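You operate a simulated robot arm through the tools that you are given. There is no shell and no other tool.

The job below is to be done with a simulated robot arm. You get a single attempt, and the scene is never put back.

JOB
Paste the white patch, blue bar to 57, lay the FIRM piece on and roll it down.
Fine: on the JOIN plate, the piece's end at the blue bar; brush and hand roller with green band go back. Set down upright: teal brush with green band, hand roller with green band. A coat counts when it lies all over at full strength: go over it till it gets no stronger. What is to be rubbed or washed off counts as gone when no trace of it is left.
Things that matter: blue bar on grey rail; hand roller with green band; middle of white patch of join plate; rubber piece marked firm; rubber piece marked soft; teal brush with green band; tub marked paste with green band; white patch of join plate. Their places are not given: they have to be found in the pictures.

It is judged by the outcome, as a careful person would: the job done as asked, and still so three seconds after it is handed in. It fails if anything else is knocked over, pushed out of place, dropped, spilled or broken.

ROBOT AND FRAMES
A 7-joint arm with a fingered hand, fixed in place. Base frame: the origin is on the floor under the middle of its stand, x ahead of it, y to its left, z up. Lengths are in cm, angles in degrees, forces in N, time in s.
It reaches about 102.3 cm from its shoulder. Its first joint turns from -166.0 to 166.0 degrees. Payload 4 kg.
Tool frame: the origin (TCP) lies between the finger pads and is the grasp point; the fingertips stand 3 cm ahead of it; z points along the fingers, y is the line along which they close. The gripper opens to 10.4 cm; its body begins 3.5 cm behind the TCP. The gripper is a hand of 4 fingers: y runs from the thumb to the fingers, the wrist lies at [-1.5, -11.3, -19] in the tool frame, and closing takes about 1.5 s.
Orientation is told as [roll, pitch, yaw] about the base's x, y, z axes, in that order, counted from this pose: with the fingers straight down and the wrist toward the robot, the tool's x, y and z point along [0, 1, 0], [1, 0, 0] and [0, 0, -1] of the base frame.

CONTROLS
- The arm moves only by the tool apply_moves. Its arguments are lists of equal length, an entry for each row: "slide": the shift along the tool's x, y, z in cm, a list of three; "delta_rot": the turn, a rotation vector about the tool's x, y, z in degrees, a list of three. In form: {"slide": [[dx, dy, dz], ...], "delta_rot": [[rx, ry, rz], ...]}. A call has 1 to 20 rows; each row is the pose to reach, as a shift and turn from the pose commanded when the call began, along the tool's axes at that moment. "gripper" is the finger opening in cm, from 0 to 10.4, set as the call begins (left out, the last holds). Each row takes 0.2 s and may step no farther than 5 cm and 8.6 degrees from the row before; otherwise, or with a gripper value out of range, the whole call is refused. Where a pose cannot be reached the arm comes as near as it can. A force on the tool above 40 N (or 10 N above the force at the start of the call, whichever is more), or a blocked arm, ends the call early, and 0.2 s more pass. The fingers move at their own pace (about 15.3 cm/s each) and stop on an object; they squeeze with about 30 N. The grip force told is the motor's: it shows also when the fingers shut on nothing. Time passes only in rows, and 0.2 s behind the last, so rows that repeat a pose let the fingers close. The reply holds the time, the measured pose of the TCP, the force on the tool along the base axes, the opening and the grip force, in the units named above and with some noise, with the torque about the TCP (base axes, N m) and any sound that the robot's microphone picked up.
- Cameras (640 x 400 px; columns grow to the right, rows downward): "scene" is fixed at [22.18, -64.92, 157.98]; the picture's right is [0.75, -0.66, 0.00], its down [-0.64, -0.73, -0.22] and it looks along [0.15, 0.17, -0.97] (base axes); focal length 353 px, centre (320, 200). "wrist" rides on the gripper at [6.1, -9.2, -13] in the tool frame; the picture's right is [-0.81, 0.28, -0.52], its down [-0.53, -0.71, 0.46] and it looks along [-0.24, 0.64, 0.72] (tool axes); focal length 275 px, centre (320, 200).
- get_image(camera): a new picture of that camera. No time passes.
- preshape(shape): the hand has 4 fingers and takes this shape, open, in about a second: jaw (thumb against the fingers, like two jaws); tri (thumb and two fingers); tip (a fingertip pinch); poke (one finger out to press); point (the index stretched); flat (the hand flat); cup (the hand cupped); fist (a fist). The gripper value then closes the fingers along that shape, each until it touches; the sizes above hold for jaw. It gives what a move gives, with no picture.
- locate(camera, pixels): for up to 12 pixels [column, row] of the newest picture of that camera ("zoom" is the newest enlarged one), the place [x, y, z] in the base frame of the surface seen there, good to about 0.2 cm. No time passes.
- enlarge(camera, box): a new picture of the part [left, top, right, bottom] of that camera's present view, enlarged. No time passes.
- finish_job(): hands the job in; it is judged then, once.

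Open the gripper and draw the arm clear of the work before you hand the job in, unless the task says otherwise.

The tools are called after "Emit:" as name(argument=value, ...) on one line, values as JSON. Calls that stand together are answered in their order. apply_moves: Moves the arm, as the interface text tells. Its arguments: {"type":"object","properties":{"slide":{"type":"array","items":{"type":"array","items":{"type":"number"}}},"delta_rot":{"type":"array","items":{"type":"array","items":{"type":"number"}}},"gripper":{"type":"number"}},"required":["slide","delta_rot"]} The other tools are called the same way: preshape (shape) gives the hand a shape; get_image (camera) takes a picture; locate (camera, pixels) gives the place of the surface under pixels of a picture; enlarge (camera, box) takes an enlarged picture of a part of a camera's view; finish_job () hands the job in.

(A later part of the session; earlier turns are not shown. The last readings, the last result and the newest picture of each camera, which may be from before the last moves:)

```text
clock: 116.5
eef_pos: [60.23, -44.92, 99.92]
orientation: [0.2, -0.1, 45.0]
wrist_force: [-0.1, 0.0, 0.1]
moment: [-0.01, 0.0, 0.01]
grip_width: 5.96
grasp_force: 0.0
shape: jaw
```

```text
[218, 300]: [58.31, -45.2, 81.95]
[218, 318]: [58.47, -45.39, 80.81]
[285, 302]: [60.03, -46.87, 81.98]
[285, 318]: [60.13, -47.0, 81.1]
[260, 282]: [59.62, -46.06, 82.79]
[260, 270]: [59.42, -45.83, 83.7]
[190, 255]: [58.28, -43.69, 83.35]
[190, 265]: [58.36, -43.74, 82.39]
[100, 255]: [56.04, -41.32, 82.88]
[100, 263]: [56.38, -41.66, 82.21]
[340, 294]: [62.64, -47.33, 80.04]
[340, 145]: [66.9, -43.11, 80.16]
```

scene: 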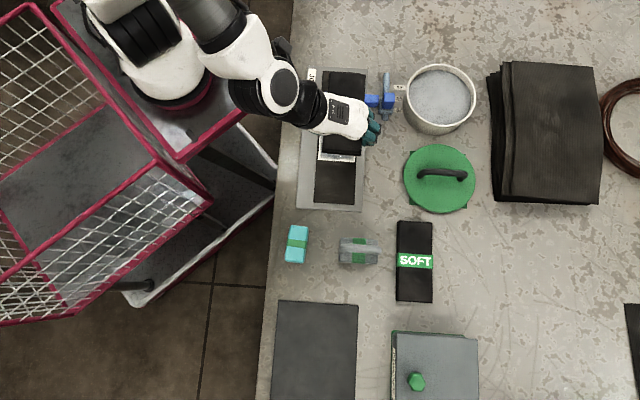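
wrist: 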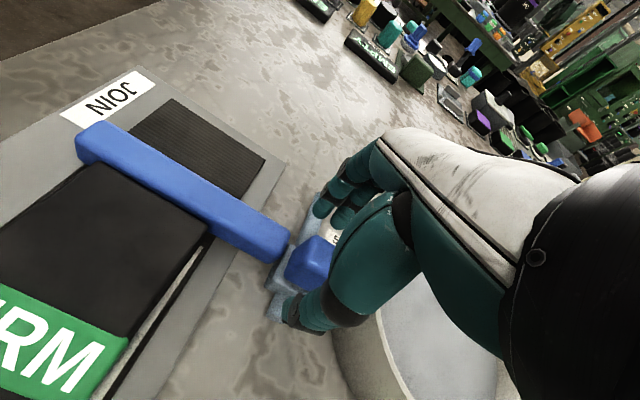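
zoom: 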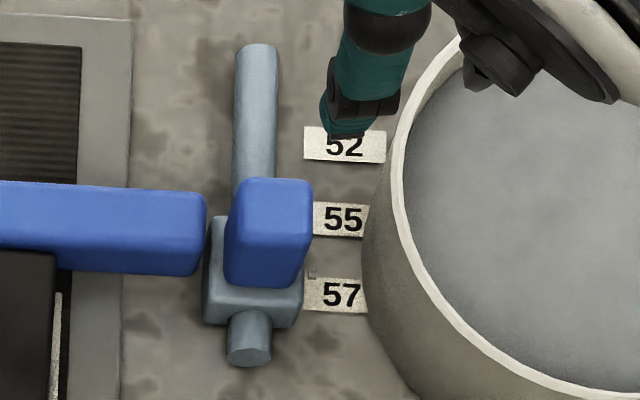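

The slider's edges stand against mark 57 just as they stood against 52 at the start (front +34 px, back −79 px vs +35/−75), so the bar is at 57. I now travel to above the hand roller (u≈−24, v≈69), keeping yaw +45.

Emit:
apply_moves(slide=[[0.6, -4.3, -1], [1.3, -8.7, -2], [2.0, -13.0, -3], [2.6, -17.4, -3], [3.3, -21.8, -3], [4.0, -26.1, -3], [4.6, -30.5, -3], [5.3, -34.8, -3], [5.3, -34.8, -3]], delta_rot=[[0, 0, 0], [0, 0, 0], [0, 0, 0], [0, 0, 0], [0, 0, 0], [0, 0, 0], [0, 0, 0], [0, 0, 0], [0, 0, 0]])

Emit:
get_image(camera="wrist")

Emit:
enlarge(camera="scene", box=[290, 55, 410, 215])

```text
clock: 118.5
eef_pos: [31.66, -65.72, 103.2]
orientation: [0.2, -0.1, 45.0]
wrist_force: [0.3, 0.1, -0.3]
moment: [0.01, -0.01, -0.01]
grip_width: 5.97
grasp_force: 0.0
shape: jaw
```

```text
taken
```

wrist: 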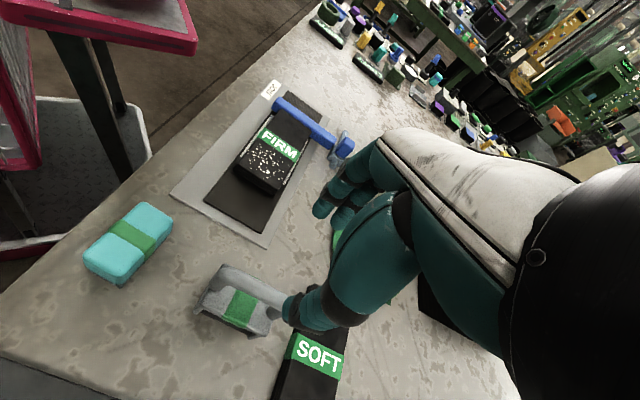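

```text
2.50 times, centred on (350, 135) of scene
```

zoom: 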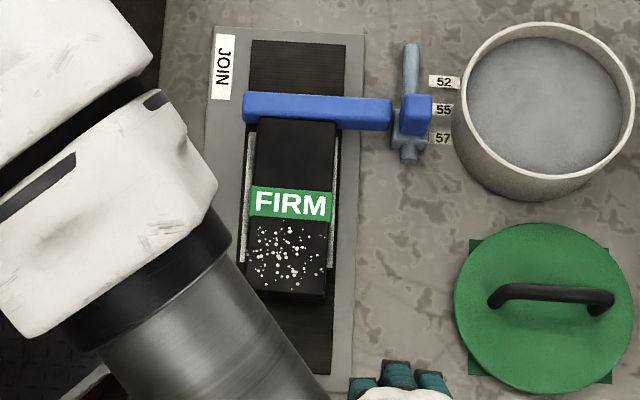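

The piece butts against the bar. I zoom on the roller in the wrist view to see its build and handle.

Emit:
enlarge(camera="wrist", box=[170, 230, 330, 360])

Emit:
locate(camera="zoom", pixels=[[280, 175], [360, 195], [200, 165], [430, 215], [250, 150], [150, 300], [250, 340], [370, 330], [300, 260], [420, 330], [150, 250], [120, 320]])

```text
3.08 times, centred on (250, 295) of wrist
```

zoom: 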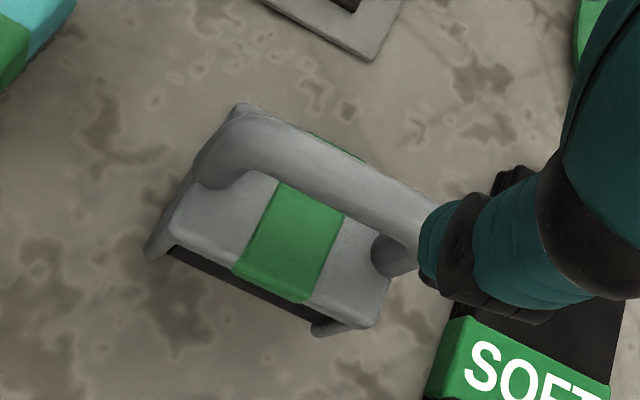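

```text
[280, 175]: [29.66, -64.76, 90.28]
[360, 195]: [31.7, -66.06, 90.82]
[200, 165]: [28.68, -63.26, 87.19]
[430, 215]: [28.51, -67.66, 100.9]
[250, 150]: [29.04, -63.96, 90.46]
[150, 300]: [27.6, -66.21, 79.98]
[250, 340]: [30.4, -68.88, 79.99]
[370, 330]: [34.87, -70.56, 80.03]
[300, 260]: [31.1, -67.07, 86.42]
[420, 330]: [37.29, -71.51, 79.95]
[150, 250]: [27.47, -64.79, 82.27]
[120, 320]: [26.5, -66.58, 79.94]
```

The handle runs along v at u≈−24.1, top z≈91, right below the TCP. I lower to z≈90.2 so the fingers straddle it above the roller's body.

Emit:
apply_moves(slide=[[0, 0, 4], [0, 0, 8], [0, 0, 11], [0, 0, 12.5], [0, 0, 13.0], [0, 0, 13.0]], delta_rot=[[0, 0, 0], [0, 0, 0], [0, 0, 0], [0, 0, 0], [0, 0, 0], [0, 0, 0]])

Emit:
enlarge(camera="wrist", box=[200, 150, 400, 350])

```text
clock: 119.9
eef_pos: [31.72, -65.77, 89.93]
orientation: [0.3, -0.1, 45.1]
wrist_force: [0.8, 0.1, 0.2]
moment: [-0.01, -0.01, 0.0]
grip_width: 5.98
grasp_force: 0.0
shape: jaw
```

```text
2.00 times, centred on (300, 250) of wrist
```

zoom: 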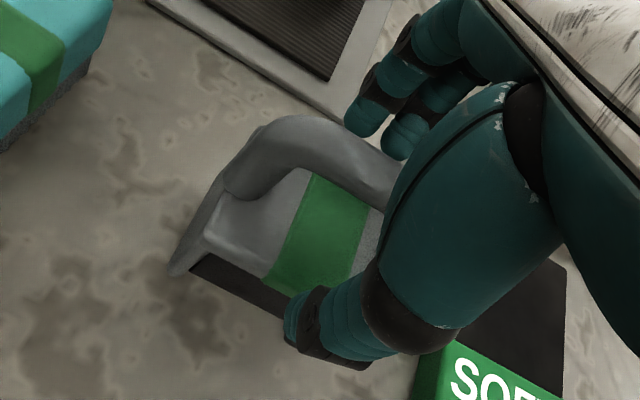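

The handle lies between thumb and fingers at the TCP. I close.

Emit:
apply_moves(slide=[[0, 0, 0], [0, 0, 0], [0, 0, 0], [0, 0, 0], [0, 0, 0], [0, 0, 0], [0, 0, 0], [0, 0, 0]], delta_rot=[[0, 0, 0], [0, 0, 0], [0, 0, 0], [0, 0, 0], [0, 0, 0], [0, 0, 0], [0, 0, 0], [0, 0, 0]], gripper=0)

Emit:
enlarge(camera="wrist", box=[200, 150, 400, 350])

```text
clock: 121.7
eef_pos: [31.74, -65.64, 90.12]
orientation: [0.1, -0.1, 45.1]
wrist_force: [0.5, 0.4, 0.2]
moment: [0.03, 0.0, 0.05]
grip_width: 0.0
grasp_force: 30.4
shape: jaw
```

```text
2.00 times, centred on (300, 250) of wrist
```

zoom: 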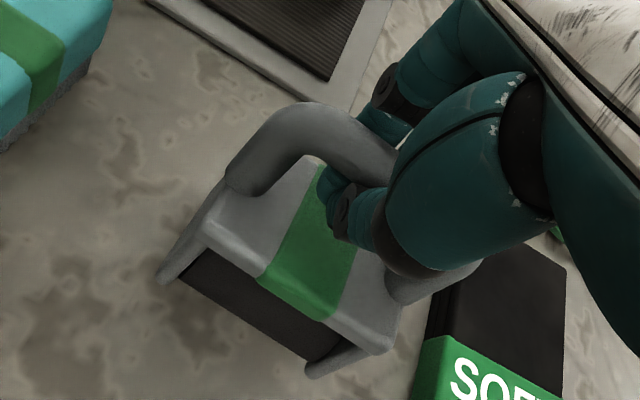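

The fingers closed to 0.0: they met beneath the handle instead of pinching it. I reopen and look at how the roller stands.

Emit:
apply_moves(slide=[[0, 0, 0], [0, 0, 0], [0, 0, 0], [0, 0, 0], [0, 0, 0]], delta_rot=[[0, 0, 0], [0, 0, 0], [0, 0, 0], [0, 0, 0], [0, 0, 0]], gripper=6)

Emit:
enlarge(camera="wrist", box=[200, 150, 400, 350])

Emit:
locate(camera="zoom", pixels=[[300, 120], [340, 130], [370, 150], [260, 150], [350, 175], [300, 145], [240, 190], [290, 250], [330, 270], [230, 230], [200, 280], [380, 190]])

```text
clock: 122.9
eef_pos: [31.68, -65.65, 90.05]
orientation: [0.1, 0.0, 45.0]
wrist_force: [0.7, 0.8, 0.3]
moment: [0.01, 0.0, 0.0]
grip_width: 5.98
grasp_force: 0.0
shape: jaw
```

```text
2.00 times, centred on (300, 250) of wrist
```

zoom: 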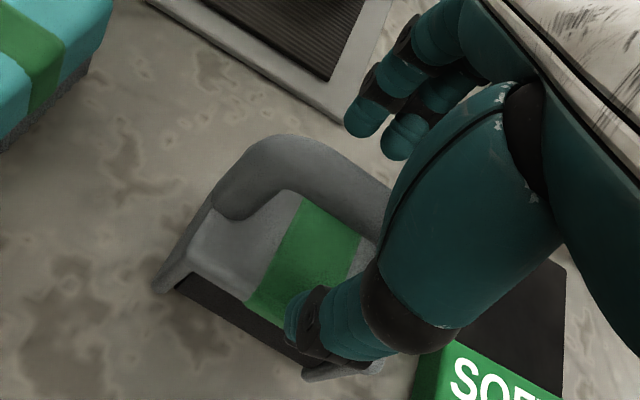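

```text
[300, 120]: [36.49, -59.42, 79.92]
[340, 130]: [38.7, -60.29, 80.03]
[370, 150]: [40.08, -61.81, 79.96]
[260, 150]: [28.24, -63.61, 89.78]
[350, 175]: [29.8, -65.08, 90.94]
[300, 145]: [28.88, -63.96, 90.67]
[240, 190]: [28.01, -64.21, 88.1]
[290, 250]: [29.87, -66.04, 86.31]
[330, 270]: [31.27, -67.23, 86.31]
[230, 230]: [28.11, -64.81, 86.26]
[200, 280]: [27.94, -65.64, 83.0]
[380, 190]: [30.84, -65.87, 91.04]
```

The roller slid about 0.7 cm toward −u but stands upright; its handle is now at u≈−24.85, z 89.8–91. The tips meet first when the bar sits deep, so I raise the hand to z≈92 to pinch the handle near the fingertips, and shift 0.8 cm to −u.

Emit:
apply_moves(slide=[[0, 0, -1], [0, -0.4, -1.9], [0, -0.8, -1.9], [0, -0.8, -1.9]], delta_rot=[[0, 0, 0], [0, 0, 0], [0, 0, 0], [0, 0, 0]])

Emit:
apply_moves(slide=[[0, 0, 0], [0, 0, 0], [0, 0, 0], [0, 0, 0], [0, 0, 0], [0, 0, 0], [0, 0, 0], [0, 0, 0]], delta_rot=[[0, 0, 0], [0, 0, 0], [0, 0, 0], [0, 0, 0], [0, 0, 0], [0, 0, 0], [0, 0, 0], [0, 0, 0]], gripper=0)

Emit:
enlarge(camera="wrist", box=[200, 150, 400, 350])

```text
clock: 123.9
eef_pos: [31.03, -66.26, 92.01]
orientation: [0.2, -0.2, 45.1]
wrist_force: [-0.3, 0.8, -0.4]
moment: [0.0, -0.02, 0.0]
grip_width: 5.97
grasp_force: 0.0
shape: jaw
```

```text
clock: 125.7
eef_pos: [31.06, -66.15, 92.1]
orientation: [0.1, -0.1, 45.0]
wrist_force: [-0.1, 0.8, 0.1]
moment: [0.0, 0.0, 0.01]
grip_width: 0.91
grasp_force: 30.2
shape: jaw
```

```text
2.00 times, centred on (300, 250) of wrist
```

zoom: 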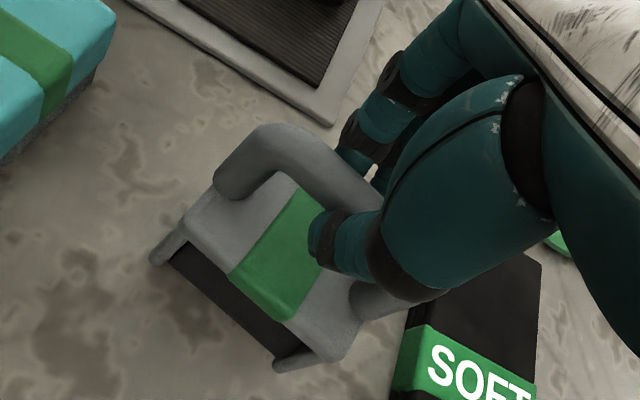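

Now the handle is pinched at 0.91 cm with 30 N. I lift slowly by 3 cm and check that the roller hangs straight.

Emit:
apply_moves(slide=[[0, 0, -0.5], [0, 0, -1.2], [0, 0, -2.2], [0, 0, -3.2], [0, 0, -3.2]], delta_rot=[[0, 0, 0], [0, 0, 0], [0, 0, 0], [0, 0, 0], [0, 0, 0]])

Emit:
enlarge(camera="wrist", box=[180, 150, 400, 370])

Emit:
enlarge(camera="scene", box=[270, 200, 430, 300])

```text
clock: 126.9
eef_pos: [31.06, -66.38, 95.34]
orientation: [0.2, -0.1, 45.1]
wrist_force: [-0.7, -0.1, -3.6]
moment: [-0.05, -0.02, 0.03]
grip_width: 0.91
grasp_force: 30.1
shape: jaw
```

```text
1.82 times, centred on (290, 260) of wrist
```

zoom: 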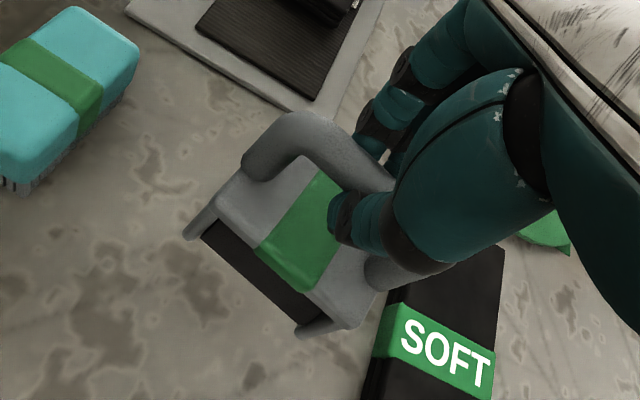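

```text
4.00 times, centred on (350, 250) of scene
```

zoom: 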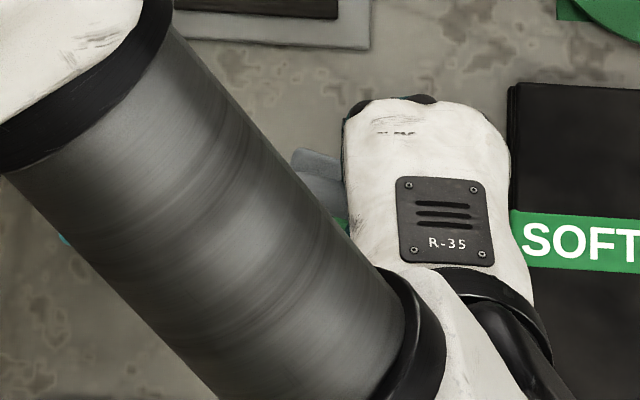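

The roller is lifted (about 3.5 N). I locate points on its body top to see whether it hangs level.

Emit:
locate(camera="wrist", pixels=[[237, 263], [285, 300], [300, 312], [255, 245], [285, 255], [320, 300], [240, 280], [275, 320], [232, 275], [270, 290], [300, 255], [310, 280]])

```text
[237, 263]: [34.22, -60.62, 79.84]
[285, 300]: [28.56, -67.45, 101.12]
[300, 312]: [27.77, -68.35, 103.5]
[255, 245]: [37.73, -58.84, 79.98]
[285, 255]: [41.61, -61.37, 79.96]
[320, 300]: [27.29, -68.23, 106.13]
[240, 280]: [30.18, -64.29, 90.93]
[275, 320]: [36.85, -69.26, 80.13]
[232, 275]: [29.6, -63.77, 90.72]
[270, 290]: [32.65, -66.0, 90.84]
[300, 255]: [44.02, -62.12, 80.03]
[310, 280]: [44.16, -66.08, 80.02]
```

That used an older wrist picture; I take a fresh zoom and locate on it.

Emit:
enlarge(camera="wrist", box=[180, 150, 400, 370])

Emit:
locate(camera="zoom", pixels=[[230, 200], [270, 170], [300, 160], [270, 240], [310, 285], [340, 315], [330, 210], [300, 120], [340, 150], [230, 245], [290, 300], [195, 225]])

```text
1.82 times, centred on (290, 260) of wrist
```

zoom: 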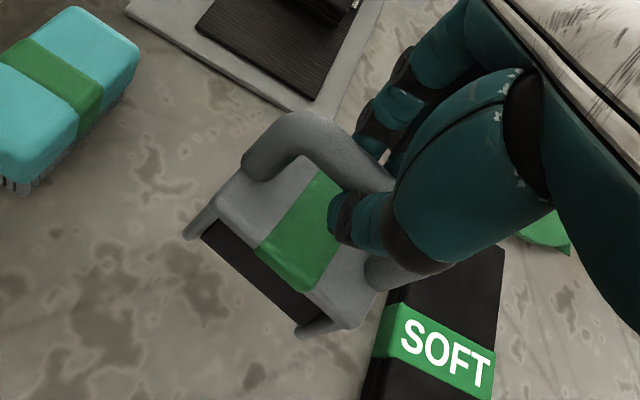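

```text
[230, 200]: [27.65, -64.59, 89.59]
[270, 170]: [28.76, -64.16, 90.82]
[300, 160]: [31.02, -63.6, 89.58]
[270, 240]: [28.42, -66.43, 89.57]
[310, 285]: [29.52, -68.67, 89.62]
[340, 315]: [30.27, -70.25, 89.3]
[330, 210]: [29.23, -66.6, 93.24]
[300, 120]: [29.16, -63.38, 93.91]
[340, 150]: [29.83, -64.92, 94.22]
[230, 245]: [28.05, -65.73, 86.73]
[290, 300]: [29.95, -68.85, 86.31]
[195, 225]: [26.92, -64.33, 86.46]
```

The roller hangs level; its underside is about 12.0 cm below the TCP. I lift to z≈100 and carry it over the piece's middle (u≈3, v≈63.7).

Emit:
apply_moves(slide=[[0, 0, -2.5], [0, 0, -5], [0.75, 4, -5], [1.5, 8, -5], [2.25, 12, -5], [3, 16, -5], [3.75, 20, -5], [4.5, 24, -5], [5.25, 28, -5], [5.25, 28, -5]], delta_rot=[[0, 0, 0], [0, 0, 0], [0, 0, 0], [0, 0, 0], [0, 0, 0], [0, 0, 0], [0, 0, 0], [0, 0, 0], [0, 0, 0], [0, 0, 0]])

Emit:
get_image(camera="wrist")

Emit:
get_image(camera="scene")

```text
clock: 129.1
eef_pos: [47.01, -42.48, 100.08]
orientation: [0.3, -0.2, 45.1]
wrist_force: [-0.2, -0.1, -2.7]
moment: [0.02, -0.05, 0.01]
grip_width: 0.91
grasp_force: 29.9
shape: jaw
```

```text
taken
```

wrist: 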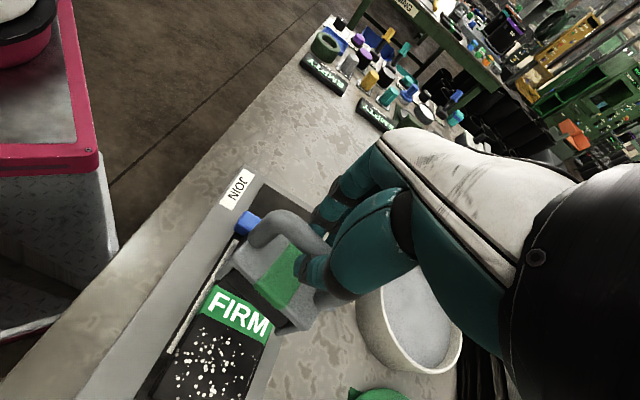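

```text
taken
```

scene: 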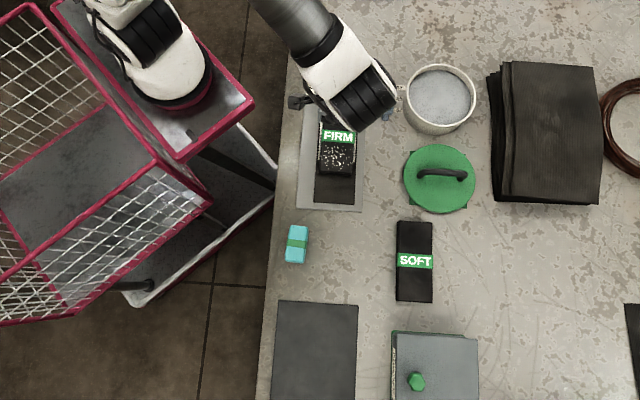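

I zoom to check the roller's sideways alignment with the piece.

Emit:
enlarge(camera="wrist", box=[130, 180, 360, 400])

Emit:
locate(camera="zoom", pixels=[[285, 135], [345, 165], [440, 230], [470, 270], [300, 205], [450, 280], [240, 210], [385, 300], [225, 240], [375, 320], [340, 100], [300, 140]])

```text
1.82 times, centred on (245, 290) of wrist
```

zoom: 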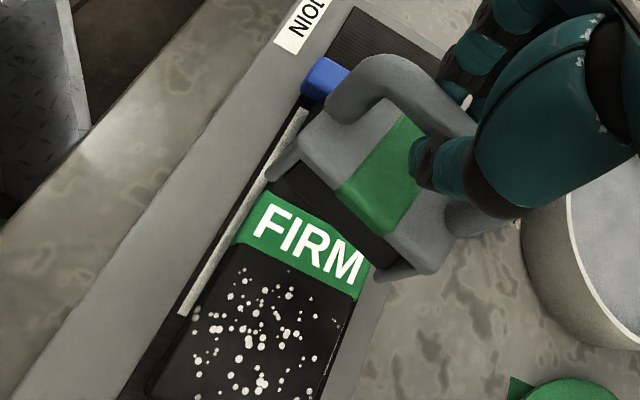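

```text
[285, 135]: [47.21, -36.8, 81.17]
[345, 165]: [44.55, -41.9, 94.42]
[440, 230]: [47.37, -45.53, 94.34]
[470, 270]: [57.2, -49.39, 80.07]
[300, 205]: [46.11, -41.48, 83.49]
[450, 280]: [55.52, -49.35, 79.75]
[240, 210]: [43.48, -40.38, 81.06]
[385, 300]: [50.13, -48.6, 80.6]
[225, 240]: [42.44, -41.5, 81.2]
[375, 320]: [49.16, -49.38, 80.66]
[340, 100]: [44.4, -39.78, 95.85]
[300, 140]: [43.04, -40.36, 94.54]
```

I zoom closer on the roller to find its left and right ends precisely.

Emit:
enlarge(camera="wrist", box=[215, 200, 335, 340])

Emit:
locate(camera="zoom", pixels=[[165, 190], [155, 205], [120, 250], [330, 370], [430, 345], [420, 370], [400, 395], [230, 270], [330, 340], [410, 310], [180, 150], [300, 230]])

```text
2.86 times, centred on (275, 270) of wrist
```

zoom: 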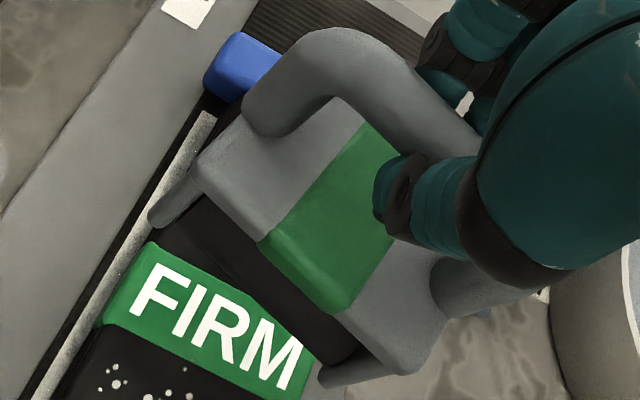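

```text
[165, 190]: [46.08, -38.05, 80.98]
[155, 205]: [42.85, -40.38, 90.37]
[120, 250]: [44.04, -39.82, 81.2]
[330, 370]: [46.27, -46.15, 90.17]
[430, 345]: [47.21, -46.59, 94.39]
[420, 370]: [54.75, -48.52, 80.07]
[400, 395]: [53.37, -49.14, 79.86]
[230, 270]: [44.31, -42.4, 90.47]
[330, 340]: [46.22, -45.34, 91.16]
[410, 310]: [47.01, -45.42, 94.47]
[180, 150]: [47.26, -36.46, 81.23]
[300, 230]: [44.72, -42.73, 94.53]
```

The roller's body spans v 58.9–66.4, i.e. its centre is 0.6 cm left of the TCP; the piece's centre is v≈63.85. I shift 1.2 cm to +v and lower to just above the piece (z≈95.6).

Emit:
apply_moves(slide=[[-0.6, -0.2, 2], [-1.2, -0.2, 3.8], [-1.2, -0.2, 4.5], [-1.2, -0.2, 4.5]], delta_rot=[[0, 0, 0], [0, 0, 0], [0, 0, 0], [0, 0, 0]])

Emit:
enlarge(camera="wrist", box=[180, 150, 360, 350])

```text
clock: 130.1
eef_pos: [47.73, -43.57, 95.65]
orientation: [0.2, -0.1, 45.1]
wrist_force: [-0.5, 1.3, -2.1]
moment: [-0.02, 0.01, 0.03]
grip_width: 0.89
grasp_force: 30.3
shape: jaw
```

```text
2.00 times, centred on (270, 250) of wrist
```

zoom: 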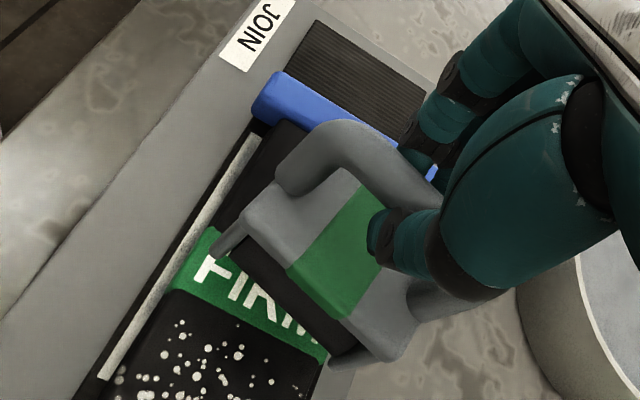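

Emit:
locate(camera="zoom", pixels=[[225, 240], [345, 360], [180, 290], [318, 350], [170, 310], [310, 375], [260, 260], [330, 330], [390, 345], [250, 215], [215, 235], [300, 300]])

```text
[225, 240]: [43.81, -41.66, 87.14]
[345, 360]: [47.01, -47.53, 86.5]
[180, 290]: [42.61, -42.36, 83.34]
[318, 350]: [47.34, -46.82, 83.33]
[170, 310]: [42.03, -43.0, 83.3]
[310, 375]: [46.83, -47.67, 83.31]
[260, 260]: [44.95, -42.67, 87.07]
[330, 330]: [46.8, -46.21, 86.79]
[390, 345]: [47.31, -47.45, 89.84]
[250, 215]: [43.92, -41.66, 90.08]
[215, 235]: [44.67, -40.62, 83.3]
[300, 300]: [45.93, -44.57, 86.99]
```

Roller (v 60.3–67.1) and piece (v 60.0–67.1) line up. I lower onto the piece in small steps and read the force.

Emit:
apply_moves(slide=[[0, 0, 0.2], [0, 0, 0.35], [0, 0, 0.5], [0, 0, 0.5]], delta_rot=[[0, 0, 0], [0, 0, 0], [0, 0, 0], [0, 0, 0]])

```text
clock: 131.1
eef_pos: [47.75, -43.68, 95.23]
orientation: [0.2, -0.1, 45.0]
wrist_force: [0.4, -0.5, -3.0]
moment: [0.01, 0.0, 0.02]
grip_width: 0.91
grasp_force: 29.8
shape: jaw
```

Still hanging free at z 95.23 (−3 N is its weight). I continue down in 0.1 cm steps.

Emit:
apply_moves(slide=[[0, 0, 0.1], [0, 0, 0.2], [0, 0, 0.3], [0, 0, 0.3]], delta_rot=[[0, 0, 0], [0, 0, 0], [0, 0, 0], [0, 0, 0]])

```text
clock: 132.1
eef_pos: [47.89, -43.68, 94.92]
orientation: [0.2, -0.1, 45.0]
wrist_force: [-2.1, 1.6, 4.5]
moment: [0.02, -0.01, 0.01]
grip_width: 1.01
grasp_force: 29.9
shape: jaw
```

The roller rests on the piece (4.5 N reading plus its weight). I press 0.1 cm more and roll from the middle to u≈7.6, then back and on to the near end u≈−5.

Emit:
apply_moves(slide=[[0, 0, 0.1], [0, 1.2, 0.1], [0, 2.4, 0.1], [0, 3.6, 0.1], [0, 4.6, 0.1], [0, 4.6, 0.1], [0, 3.4, 0.1], [0, 2.2, 0.1], [0, 1.0, 0.1], [0, -0.2, 0.1], [0, -1.4, 0.1], [0, -2.6, 0.1], [0, -3.8, 0.1], [0, -5.0, 0.1], [0, -6.2, 0.1], [0, -7.4, 0.1], [0, -8.2, 0.1], [0, -8.2, 0.1]], delta_rot=[[0, 0, 0], [0, 0, 0], [0, 0, 0], [0, 0, 0], [0, 0, 0], [0, 0, 0], [0, 0, 0], [0, 0, 0], [0, 0, 0], [0, 0, 0], [0, 0, 0], [0, 0, 0], [0, 0, 0], [0, 0, 0], [0, 0, 0], [0, 0, 0], [0, 0, 0], [0, 0, 0]])

Emit:
get_image(camera="wrist")

Emit:
enlarge(camera="scene", box=[290, 55, 410, 215])

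```text
clock: 135.9
eef_pos: [42.12, -49.47, 94.78]
orientation: [0.2, -0.1, 44.9]
wrist_force: [0.1, -0.3, -2.5]
moment: [0.02, -0.04, 0.01]
grip_width: 0.96
grasp_force: 30.1
shape: jaw
```

```text
taken
```

wrist: 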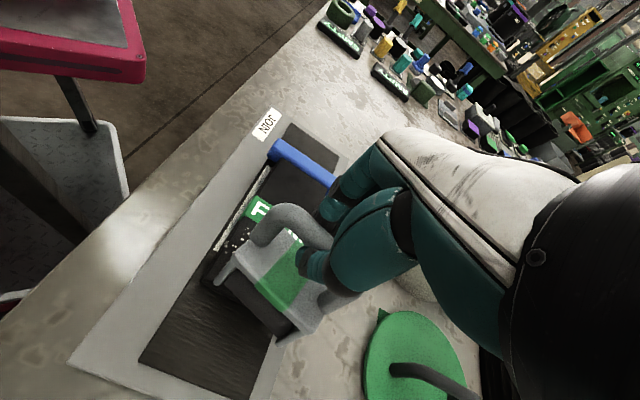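

```text
2.50 times, centred on (350, 135) of scene
```

zoom: 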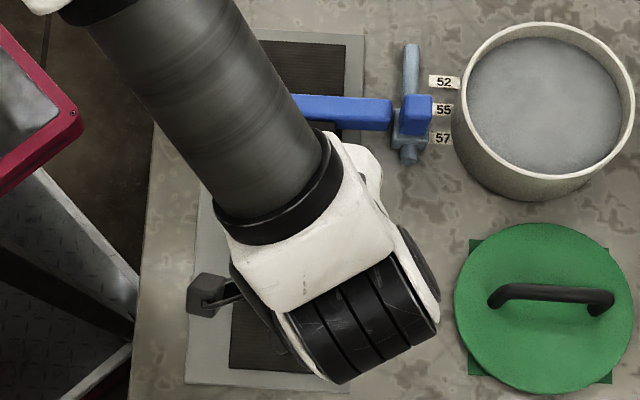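

At u≈−5.2 the force shows no contact. I zoom to see the roller and the bubbles.

Emit:
enlarge(camera="wrist", box=[170, 170, 350, 350])

Emit:
locate(camera="zoom", pixels=[[240, 150], [230, 160], [160, 230], [200, 200], [270, 130], [220, 280], [250, 310], [280, 290], [320, 350], [240, 250], [300, 200], [180, 250]])

```text
2.22 times, centred on (260, 260) of wrist
```

zoom: 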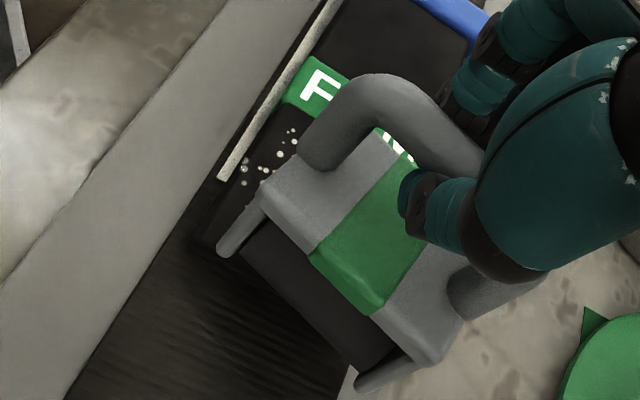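

```text
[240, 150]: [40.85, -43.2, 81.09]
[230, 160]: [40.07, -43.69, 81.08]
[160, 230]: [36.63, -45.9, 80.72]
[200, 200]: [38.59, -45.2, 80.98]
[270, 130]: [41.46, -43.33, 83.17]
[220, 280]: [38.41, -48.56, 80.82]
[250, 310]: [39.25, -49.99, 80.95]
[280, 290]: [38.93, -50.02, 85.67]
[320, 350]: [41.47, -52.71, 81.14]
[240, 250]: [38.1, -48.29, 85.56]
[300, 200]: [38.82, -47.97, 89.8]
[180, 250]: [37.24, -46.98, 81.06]
```

Bubbles are still visible near the band and the handle has slid up a bit between the fingers, so pressure was too small. I lift the roller a little and move it up toward the bar end to see the near half.

Emit:
apply_moves(slide=[[0, 0, -1.5], [0, 3, -1.5], [0, 7, -1.5], [0, 11, -1.5], [0, 11, -1.5]], delta_rot=[[0, 0, 0], [0, 0, 0], [0, 0, 0], [0, 0, 0], [0, 0, 0]])

Emit:
enlarge(camera="wrist", box=[130, 180, 360, 400])

Emit:
enlarge(camera="scene", box=[290, 55, 410, 215])

```text
clock: 137.1
eef_pos: [49.87, -41.7, 96.42]
orientation: [0.2, -0.1, 45.0]
wrist_force: [0.0, 0.7, -2.1]
moment: [0.05, 0.0, 0.0]
grip_width: 0.96
grasp_force: 29.6
shape: jaw
```

```text
1.82 times, centred on (245, 290) of wrist
```

zoom: 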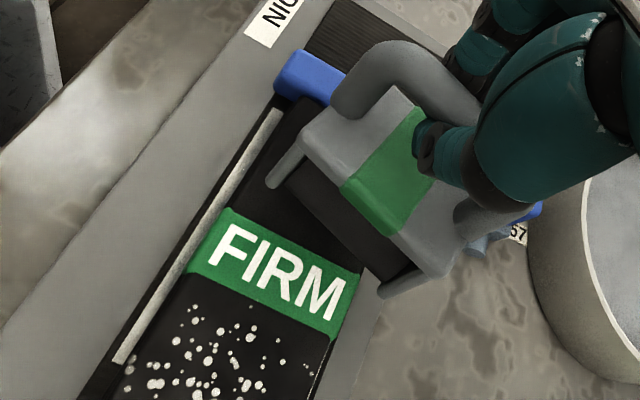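

```text
2.50 times, centred on (350, 135) of scene
```

zoom: 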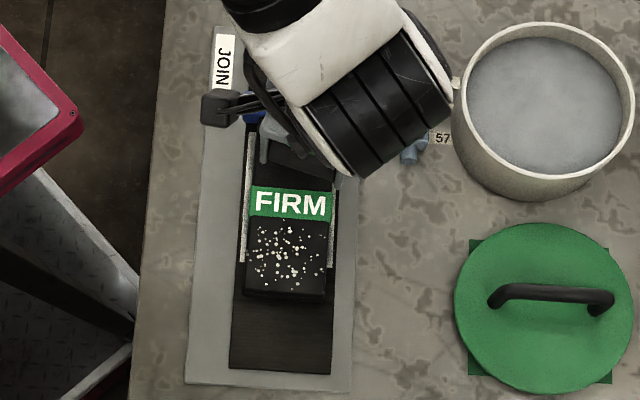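

The bubbles are unchanged, so more pressure is needed. I go back to the middle, set the roller on the piece and push the hand further down, letting the handle seat deeper in the fingers until the fingertips bear on the roller's body.

Emit:
apply_moves(slide=[[0, -1.4, 0], [0, -2.8, 0], [0, -2.8, 1.0], [0, -2.8, 1.8], [0, -2.8, 2.2], [0, -2.8, 2.5], [0, -2.8, 2.8], [0, -2.8, 2.8]], delta_rot=[[0, 0, 0], [0, 0, 0], [0, 0, 0], [0, 0, 0], [0, 0, 0], [0, 0, 0], [0, 0, 0], [0, 0, 0]])

Emit:
enlarge(camera="wrist", box=[180, 150, 360, 350])

```text
clock: 138.9
eef_pos: [47.86, -43.57, 93.56]
orientation: [0.2, -0.1, 45.0]
wrist_force: [-0.2, 0.9, 3.0]
moment: [0.01, -0.05, 0.0]
grip_width: 0.82
grasp_force: 30.1
shape: jaw
```

```text
2.00 times, centred on (270, 250) of wrist
```

zoom: 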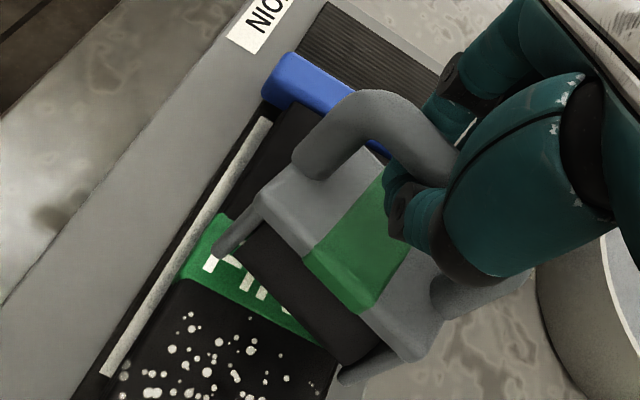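

The handle seats deeper (TCP now 10.4 cm above the piece, force 3 N). I continue downward in small steps toward firm contact.

Emit:
apply_moves(slide=[[0, 0, 0.25], [0, 0, 0.5], [0, 0, 0.7], [0, 0, 0.9], [0, 0, 0.9]], delta_rot=[[0, 0, 0], [0, 0, 0], [0, 0, 0], [0, 0, 0], [0, 0, 0]])

Emit:
enlarge(camera="wrist", box=[180, 150, 360, 350])

```text
clock: 140.1
eef_pos: [47.83, -43.72, 92.69]
orientation: [0.2, -0.1, 45.0]
wrist_force: [-1.0, 0.1, 0.7]
moment: [0.01, 0.0, 0.0]
grip_width: 0.78
grasp_force: 30.0
shape: jaw
```

```text
2.00 times, centred on (270, 250) of wrist
```

zoom: 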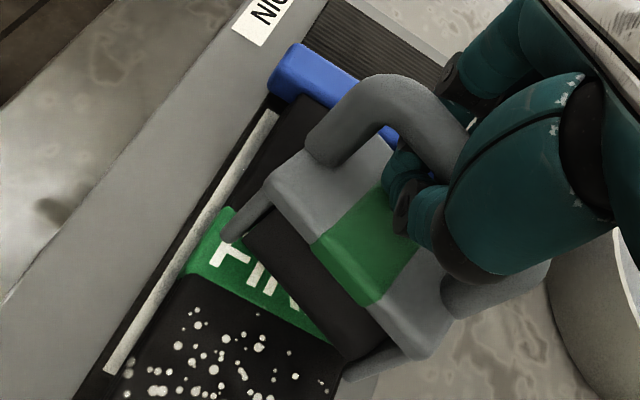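

The fingertips are now just above the body's top. I press down 0.2–0.4 cm more and read the force.

Emit:
apply_moves(slide=[[0, 0, 0.15], [0, 0, 0.3], [0, 0, 0.4], [0, 0, 0.4]], delta_rot=[[0, 0, 0], [0, 0, 0], [0, 0, 0], [0, 0, 0]])

```text
clock: 141.1
eef_pos: [47.8, -43.67, 92.41]
orientation: [0.1, -0.1, 45.0]
wrist_force: [0.6, 1.5, 36.3]
moment: [0.57, -0.09, -0.07]
grip_width: 0.81
grasp_force: 29.7
shape: jaw
```

Firm contact: 36 N. I ease up 0.08 cm and roll from the middle toward the bar end (u≈7.4) and back.

Emit:
apply_moves(slide=[[0, 0, -0.08], [0, 0.8, -0.08], [0, 1.7, -0.08], [0, 2.6, -0.08], [0, 3.5, -0.08], [0, 4.3, -0.08], [0, 4.3, -0.08]], delta_rot=[[0, 0, 0], [0, 0, 0], [0, 0, 0], [0, 0, 0], [0, 0, 0], [0, 0, 0], [0, 0, 0]])

Emit:
enlarge(camera="wrist", box=[130, 150, 360, 400])

```text
clock: 142.7
eef_pos: [50.78, -40.62, 92.34]
orientation: [0.1, -0.1, 45.1]
wrist_force: [0.5, -1.2, -1.5]
moment: [0.0, 0.01, 0.04]
grip_width: 0.75
grasp_force: 30.0
shape: jaw
```

```text
1.60 times, centred on (245, 275) of wrist
```

zoom: 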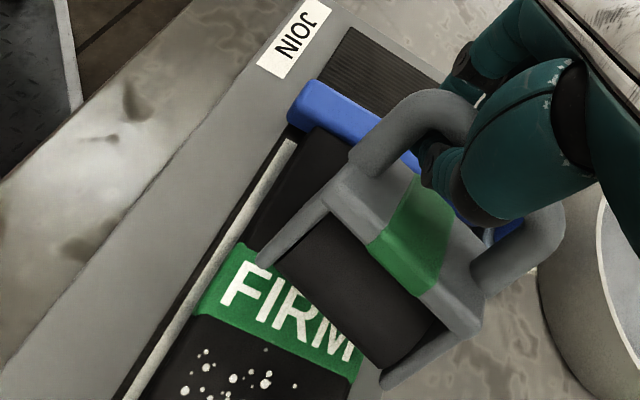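

The roller tipped forward, since the loose hold lets it pivot. I move back toward −u to right it, with slight up-relief.

Emit:
apply_moves(slide=[[0, -0.8, -0.1], [0, -1.6, -0.2], [0, -2.4, -0.3], [0, -2.4, -0.3]], delta_rot=[[0, 0, 0], [0, 0, 0], [0, 0, 0], [0, 0, 0]])

Emit:
enlarge(camera="wrist", box=[130, 150, 360, 400])

```text
clock: 143.7
eef_pos: [49.23, -42.3, 92.62]
orientation: [0.2, -0.2, 45.0]
wrist_force: [0.3, 0.1, 0.2]
moment: [-0.01, -0.01, 0.01]
grip_width: 0.75
grasp_force: 29.9
shape: jaw
```

```text
1.60 times, centred on (245, 275) of wrist
```

zoom: 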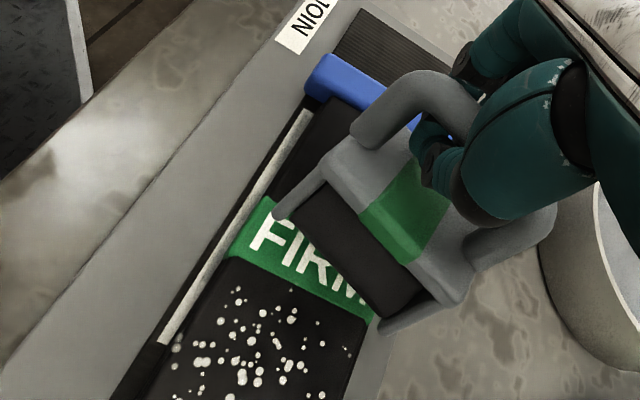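

The roller is nearly upright again. I locate points on its top to measure its tilt.

Emit:
locate(camera="zoom", pixels=[[335, 175], [375, 150], [380, 200], [430, 260], [445, 235], [400, 170], [300, 200], [390, 310], [455, 300], [350, 230], [390, 280], [345, 160]])

```text
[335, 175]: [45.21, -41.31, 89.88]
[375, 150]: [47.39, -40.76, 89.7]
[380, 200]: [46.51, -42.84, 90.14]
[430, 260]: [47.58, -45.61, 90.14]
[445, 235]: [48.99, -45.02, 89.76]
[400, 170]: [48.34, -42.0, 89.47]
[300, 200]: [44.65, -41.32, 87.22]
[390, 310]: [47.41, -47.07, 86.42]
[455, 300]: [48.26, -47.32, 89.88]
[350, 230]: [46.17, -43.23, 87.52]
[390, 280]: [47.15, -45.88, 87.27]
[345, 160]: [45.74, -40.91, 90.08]
```

It still leans about 11° toward +u, the hand being 1.8 cm ahead of the body. I bring the hand back over the roller's centre.

Emit:
apply_moves(slide=[[0, -0.6, -0.05], [0, -1.2, -0.1], [0, -1.8, -0.1], [0, -1.8, -0.1]], delta_rot=[[0, 0, 0], [0, 0, 0], [0, 0, 0], [0, 0, 0]])

Emit:
enlarge(camera="wrist", box=[130, 150, 360, 400])

Emit:
locate(camera="zoom", pixels=[[335, 185], [375, 155], [380, 210], [420, 250], [440, 240], [400, 175], [300, 210], [350, 225], [410, 300], [345, 165], [400, 240], [390, 120]])

```text
clock: 144.7
eef_pos: [48.01, -43.57, 92.7]
orientation: [0.3, 0.0, 44.9]
wrist_force: [-1.0, 0.2, 0.2]
moment: [0.01, -0.02, 0.0]
grip_width: 0.77
grasp_force: 29.9
shape: jaw
```

```text
1.60 times, centred on (245, 275) of wrist
```

zoom: 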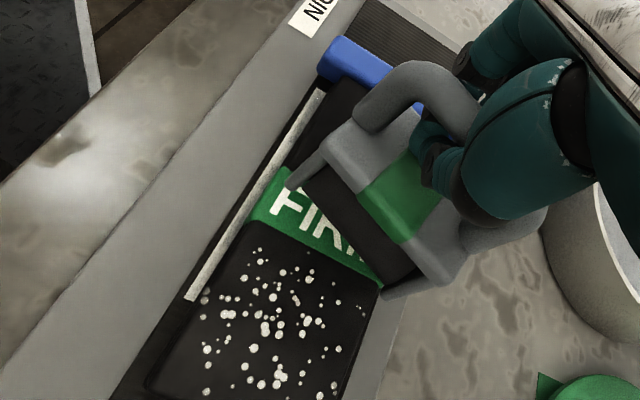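

```text
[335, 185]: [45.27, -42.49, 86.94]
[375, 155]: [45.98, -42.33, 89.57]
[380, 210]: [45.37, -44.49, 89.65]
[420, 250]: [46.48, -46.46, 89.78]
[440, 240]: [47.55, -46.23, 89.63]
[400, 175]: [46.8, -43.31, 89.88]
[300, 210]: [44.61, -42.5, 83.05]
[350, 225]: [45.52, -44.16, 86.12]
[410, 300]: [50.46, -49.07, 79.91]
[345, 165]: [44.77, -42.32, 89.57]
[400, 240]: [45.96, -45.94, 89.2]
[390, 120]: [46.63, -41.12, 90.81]
```

The body top is level again (z≈89.6), standing on the piece. I open the fingers to 6 cm so I can take the roller by its body for a firm, tilt-free hold.

Emit:
apply_moves(slide=[[0, 0, 0], [0, 0, 0], [0, 0, 0], [0, 0, 0], [0, 0, 0]], delta_rot=[[0, 0, 0], [0, 0, 0], [0, 0, 0], [0, 0, 0], [0, 0, 0]], gripper=6)

Emit:
enlarge(camera="wrist", box=[180, 150, 380, 350])

Emit:
locate(camera="zoom", pixels=[[250, 200], [300, 150], [320, 230], [280, 120], [330, 110], [370, 140], [240, 230], [320, 290], [360, 280], [215, 240], [300, 270], [350, 180]])

```text
clock: 145.9
eef_pos: [47.92, -43.51, 92.63]
orientation: [0.2, -0.1, 45.1]
wrist_force: [0.1, 0.5, 0.1]
moment: [0.02, 0.03, -0.01]
grip_width: 5.96
grasp_force: 0.1
shape: jaw
```

```text
2.00 times, centred on (280, 250) of wrist
```

zoom: 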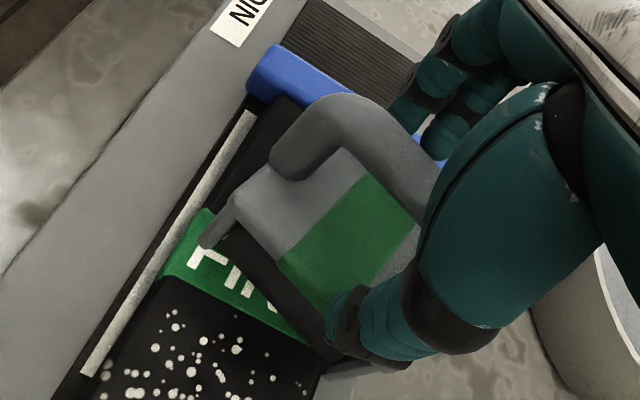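

```text
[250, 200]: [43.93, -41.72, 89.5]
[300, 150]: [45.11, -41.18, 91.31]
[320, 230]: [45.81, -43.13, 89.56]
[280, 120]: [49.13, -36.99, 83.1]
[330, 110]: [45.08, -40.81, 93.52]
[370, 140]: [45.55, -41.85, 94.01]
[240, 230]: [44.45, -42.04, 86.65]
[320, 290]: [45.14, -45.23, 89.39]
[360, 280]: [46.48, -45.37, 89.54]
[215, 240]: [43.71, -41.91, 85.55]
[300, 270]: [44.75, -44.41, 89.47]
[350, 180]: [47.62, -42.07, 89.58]
```

The roller stands level by itself: body u 0.0–4.2, v 60.2–67.7, handle top at z≈94. I centre the hand over it (u≈2.1, v≈64.05) and lower so the fingertips straddle the body's upper part.

Emit:
apply_moves(slide=[[0.3, -0.5, 0], [0.6, -1.0, 0], [0.6, -1.0, 0.6], [0.6, -1.0, 1.1], [0.6, -1.0, 1.5], [0.6, -1.0, 1.5]], delta_rot=[[0, 0, 0], [0, 0, 0], [0, 0, 0], [0, 0, 0], [0, 0, 0], [0, 0, 0]])

Emit:
enlarge(camera="wrist", box=[180, 150, 380, 350])

```text
clock: 147.3
eef_pos: [46.82, -43.89, 91.27]
orientation: [0.2, -0.1, 45.1]
wrist_force: [1.3, 1.3, 1.4]
moment: [0.06, -0.08, -0.01]
grip_width: 6.03
grasp_force: 0.0
shape: jaw
```

```text
2.00 times, centred on (280, 250) of wrist
```

zoom: 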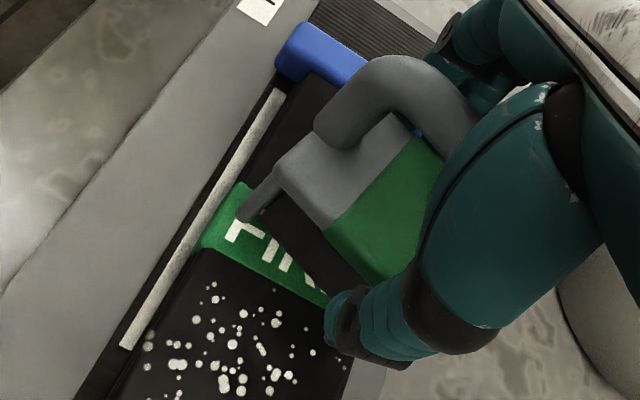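

The fingers straddle the body, slight touch only. I close on the body.

Emit:
apply_moves(slide=[[0, 0, 0], [0, 0, 0], [0, 0, 0], [0, 0, 0], [0, 0, 0], [0, 0, 0], [0, 0, 0]], delta_rot=[[0, 0, 0], [0, 0, 0], [0, 0, 0], [0, 0, 0], [0, 0, 0], [0, 0, 0], [0, 0, 0]], gripper=0)

Emit:
enlarge(camera="wrist", box=[180, 150, 380, 350])

```text
clock: 148.9
eef_pos: [46.83, -43.86, 91.23]
orientation: [0.3, 0.0, 45.0]
wrist_force: [0.3, -0.8, 0.1]
moment: [0.04, -0.01, 0.01]
grip_width: 4.71
grasp_force: 29.6
shape: jaw
```

```text
2.00 times, centred on (280, 250) of wrist
```

zoom: 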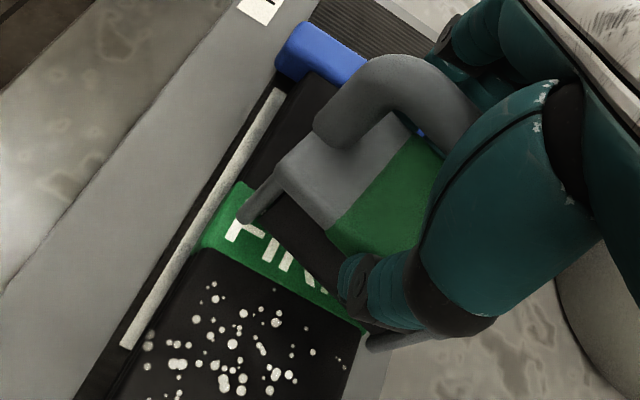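

Gripped on the body at 4.7 cm with 30 N. I press down 0.15 cm and read the force.

Emit:
apply_moves(slide=[[0, 0, 0.08], [0, 0, 0.16], [0, 0, 0.16]], delta_rot=[[0, 0, 0], [0, 0, 0], [0, 0, 0]])

```text
clock: 149.7
eef_pos: [46.86, -43.95, 90.96]
orientation: [0.3, -0.1, 44.9]
wrist_force: [0.3, 0.4, 10.3]
moment: [0.02, -0.05, 0.01]
grip_width: 4.68
grasp_force: 30.3
shape: jaw
```

10 N of pressure. I roll toward the bar end, to u≈7.5, and check that it stays upright.

Emit:
apply_moves(slide=[[0, 0.8, 0.03], [0, 1.7, 0.03], [0, 2.6, 0.03], [0, 3.5, 0.03], [0, 4.4, 0.03], [0, 5.4, 0.03], [0, 5.4, 0.03]], delta_rot=[[0, 0, 0], [0, 0, 0], [0, 0, 0], [0, 0, 0], [0, 0, 0], [0, 0, 0], [0, 0, 0]])

Emit:
enlarge(camera="wrist", box=[130, 150, 360, 400])

```text
clock: 151.3
eef_pos: [50.59, -39.99, 91.06]
orientation: [0.2, -0.1, 44.9]
wrist_force: [-8.4, -8.2, 12.6]
moment: [-0.55, 0.41, -0.04]
grip_width: 4.61
grasp_force: 30.0
shape: jaw
```

```text
1.60 times, centred on (245, 275) of wrist
```

zoom: 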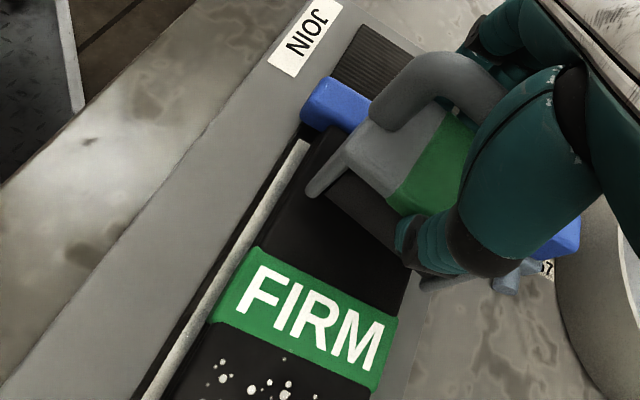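

There is a 12 N drag along −u at the end. I check in the scene whether bar and piece have stayed in place.

Emit:
enlarge(camera="scene", box=[376, 66, 416, 126])

Emit:
enlarge(camera="scene", box=[290, 55, 410, 215])

```text
6.67 times, centred on (396, 96) of scene
```

zoom: 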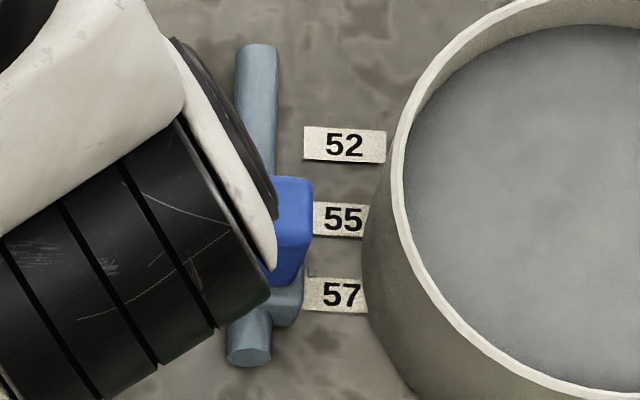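

```text
2.50 times, centred on (350, 135) of scene
```

zoom: 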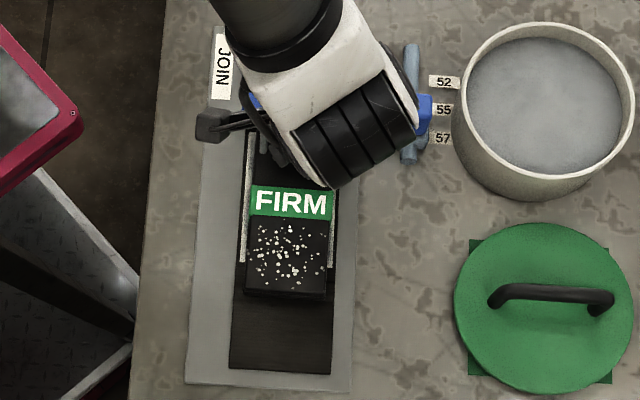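

Bar (knob at row 177, was 178) and piece have not moved; the drag is friction. I roll back over the whole length toward the near end, u≈−4.8.

Emit:
apply_moves(slide=[[0, -0.5, 0], [0, -1.5, 0], [0, -2.5, 0], [0, -3.5, 0], [0, -4.5, 0], [0, -5.5, 0], [0, -6.5, 0], [0, -7.5, 0], [0, -8.5, 0], [0, -9.5, 0], [0, -10.5, 0], [0, -11.5, 0], [0, -12.3, 0], [0, -12.3, 0]], delta_rot=[[0, 0, 0], [0, 0, 0], [0, 0, 0], [0, 0, 0], [0, 0, 0], [0, 0, 0], [0, 0, 0], [0, 0, 0], [0, 0, 0], [0, 0, 0], [0, 0, 0], [0, 0, 0], [0, 0, 0], [0, 0, 0]])

Emit:
enlarge(camera="wrist", box=[130, 150, 360, 400])

Emit:
enlarge(camera="scene", box=[290, 55, 410, 215])

```text
clock: 154.3
eef_pos: [41.86, -48.71, 91.04]
orientation: [0.2, -0.1, 45.0]
wrist_force: [2.7, 3.9, 3.4]
moment: [0.18, -0.24, 0.08]
grip_width: 4.68
grasp_force: 30.0
shape: jaw
```

```text
1.60 times, centred on (245, 275) of wrist
```

zoom: 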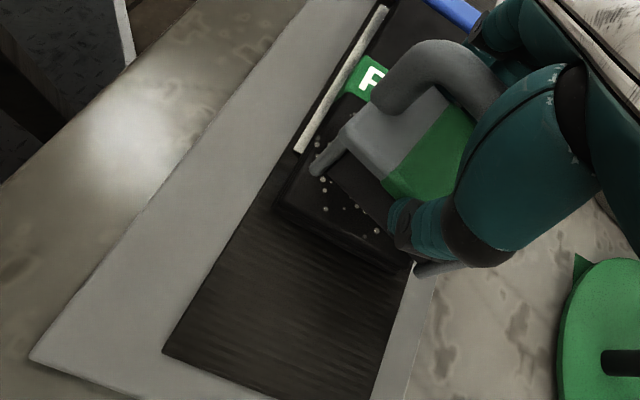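

```text
2.50 times, centred on (350, 135) of scene
```

zoom: 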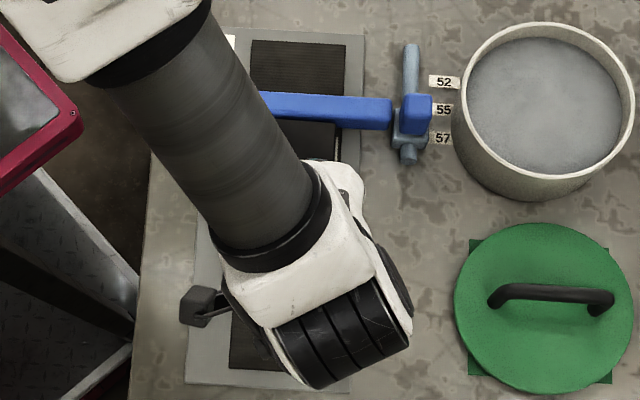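

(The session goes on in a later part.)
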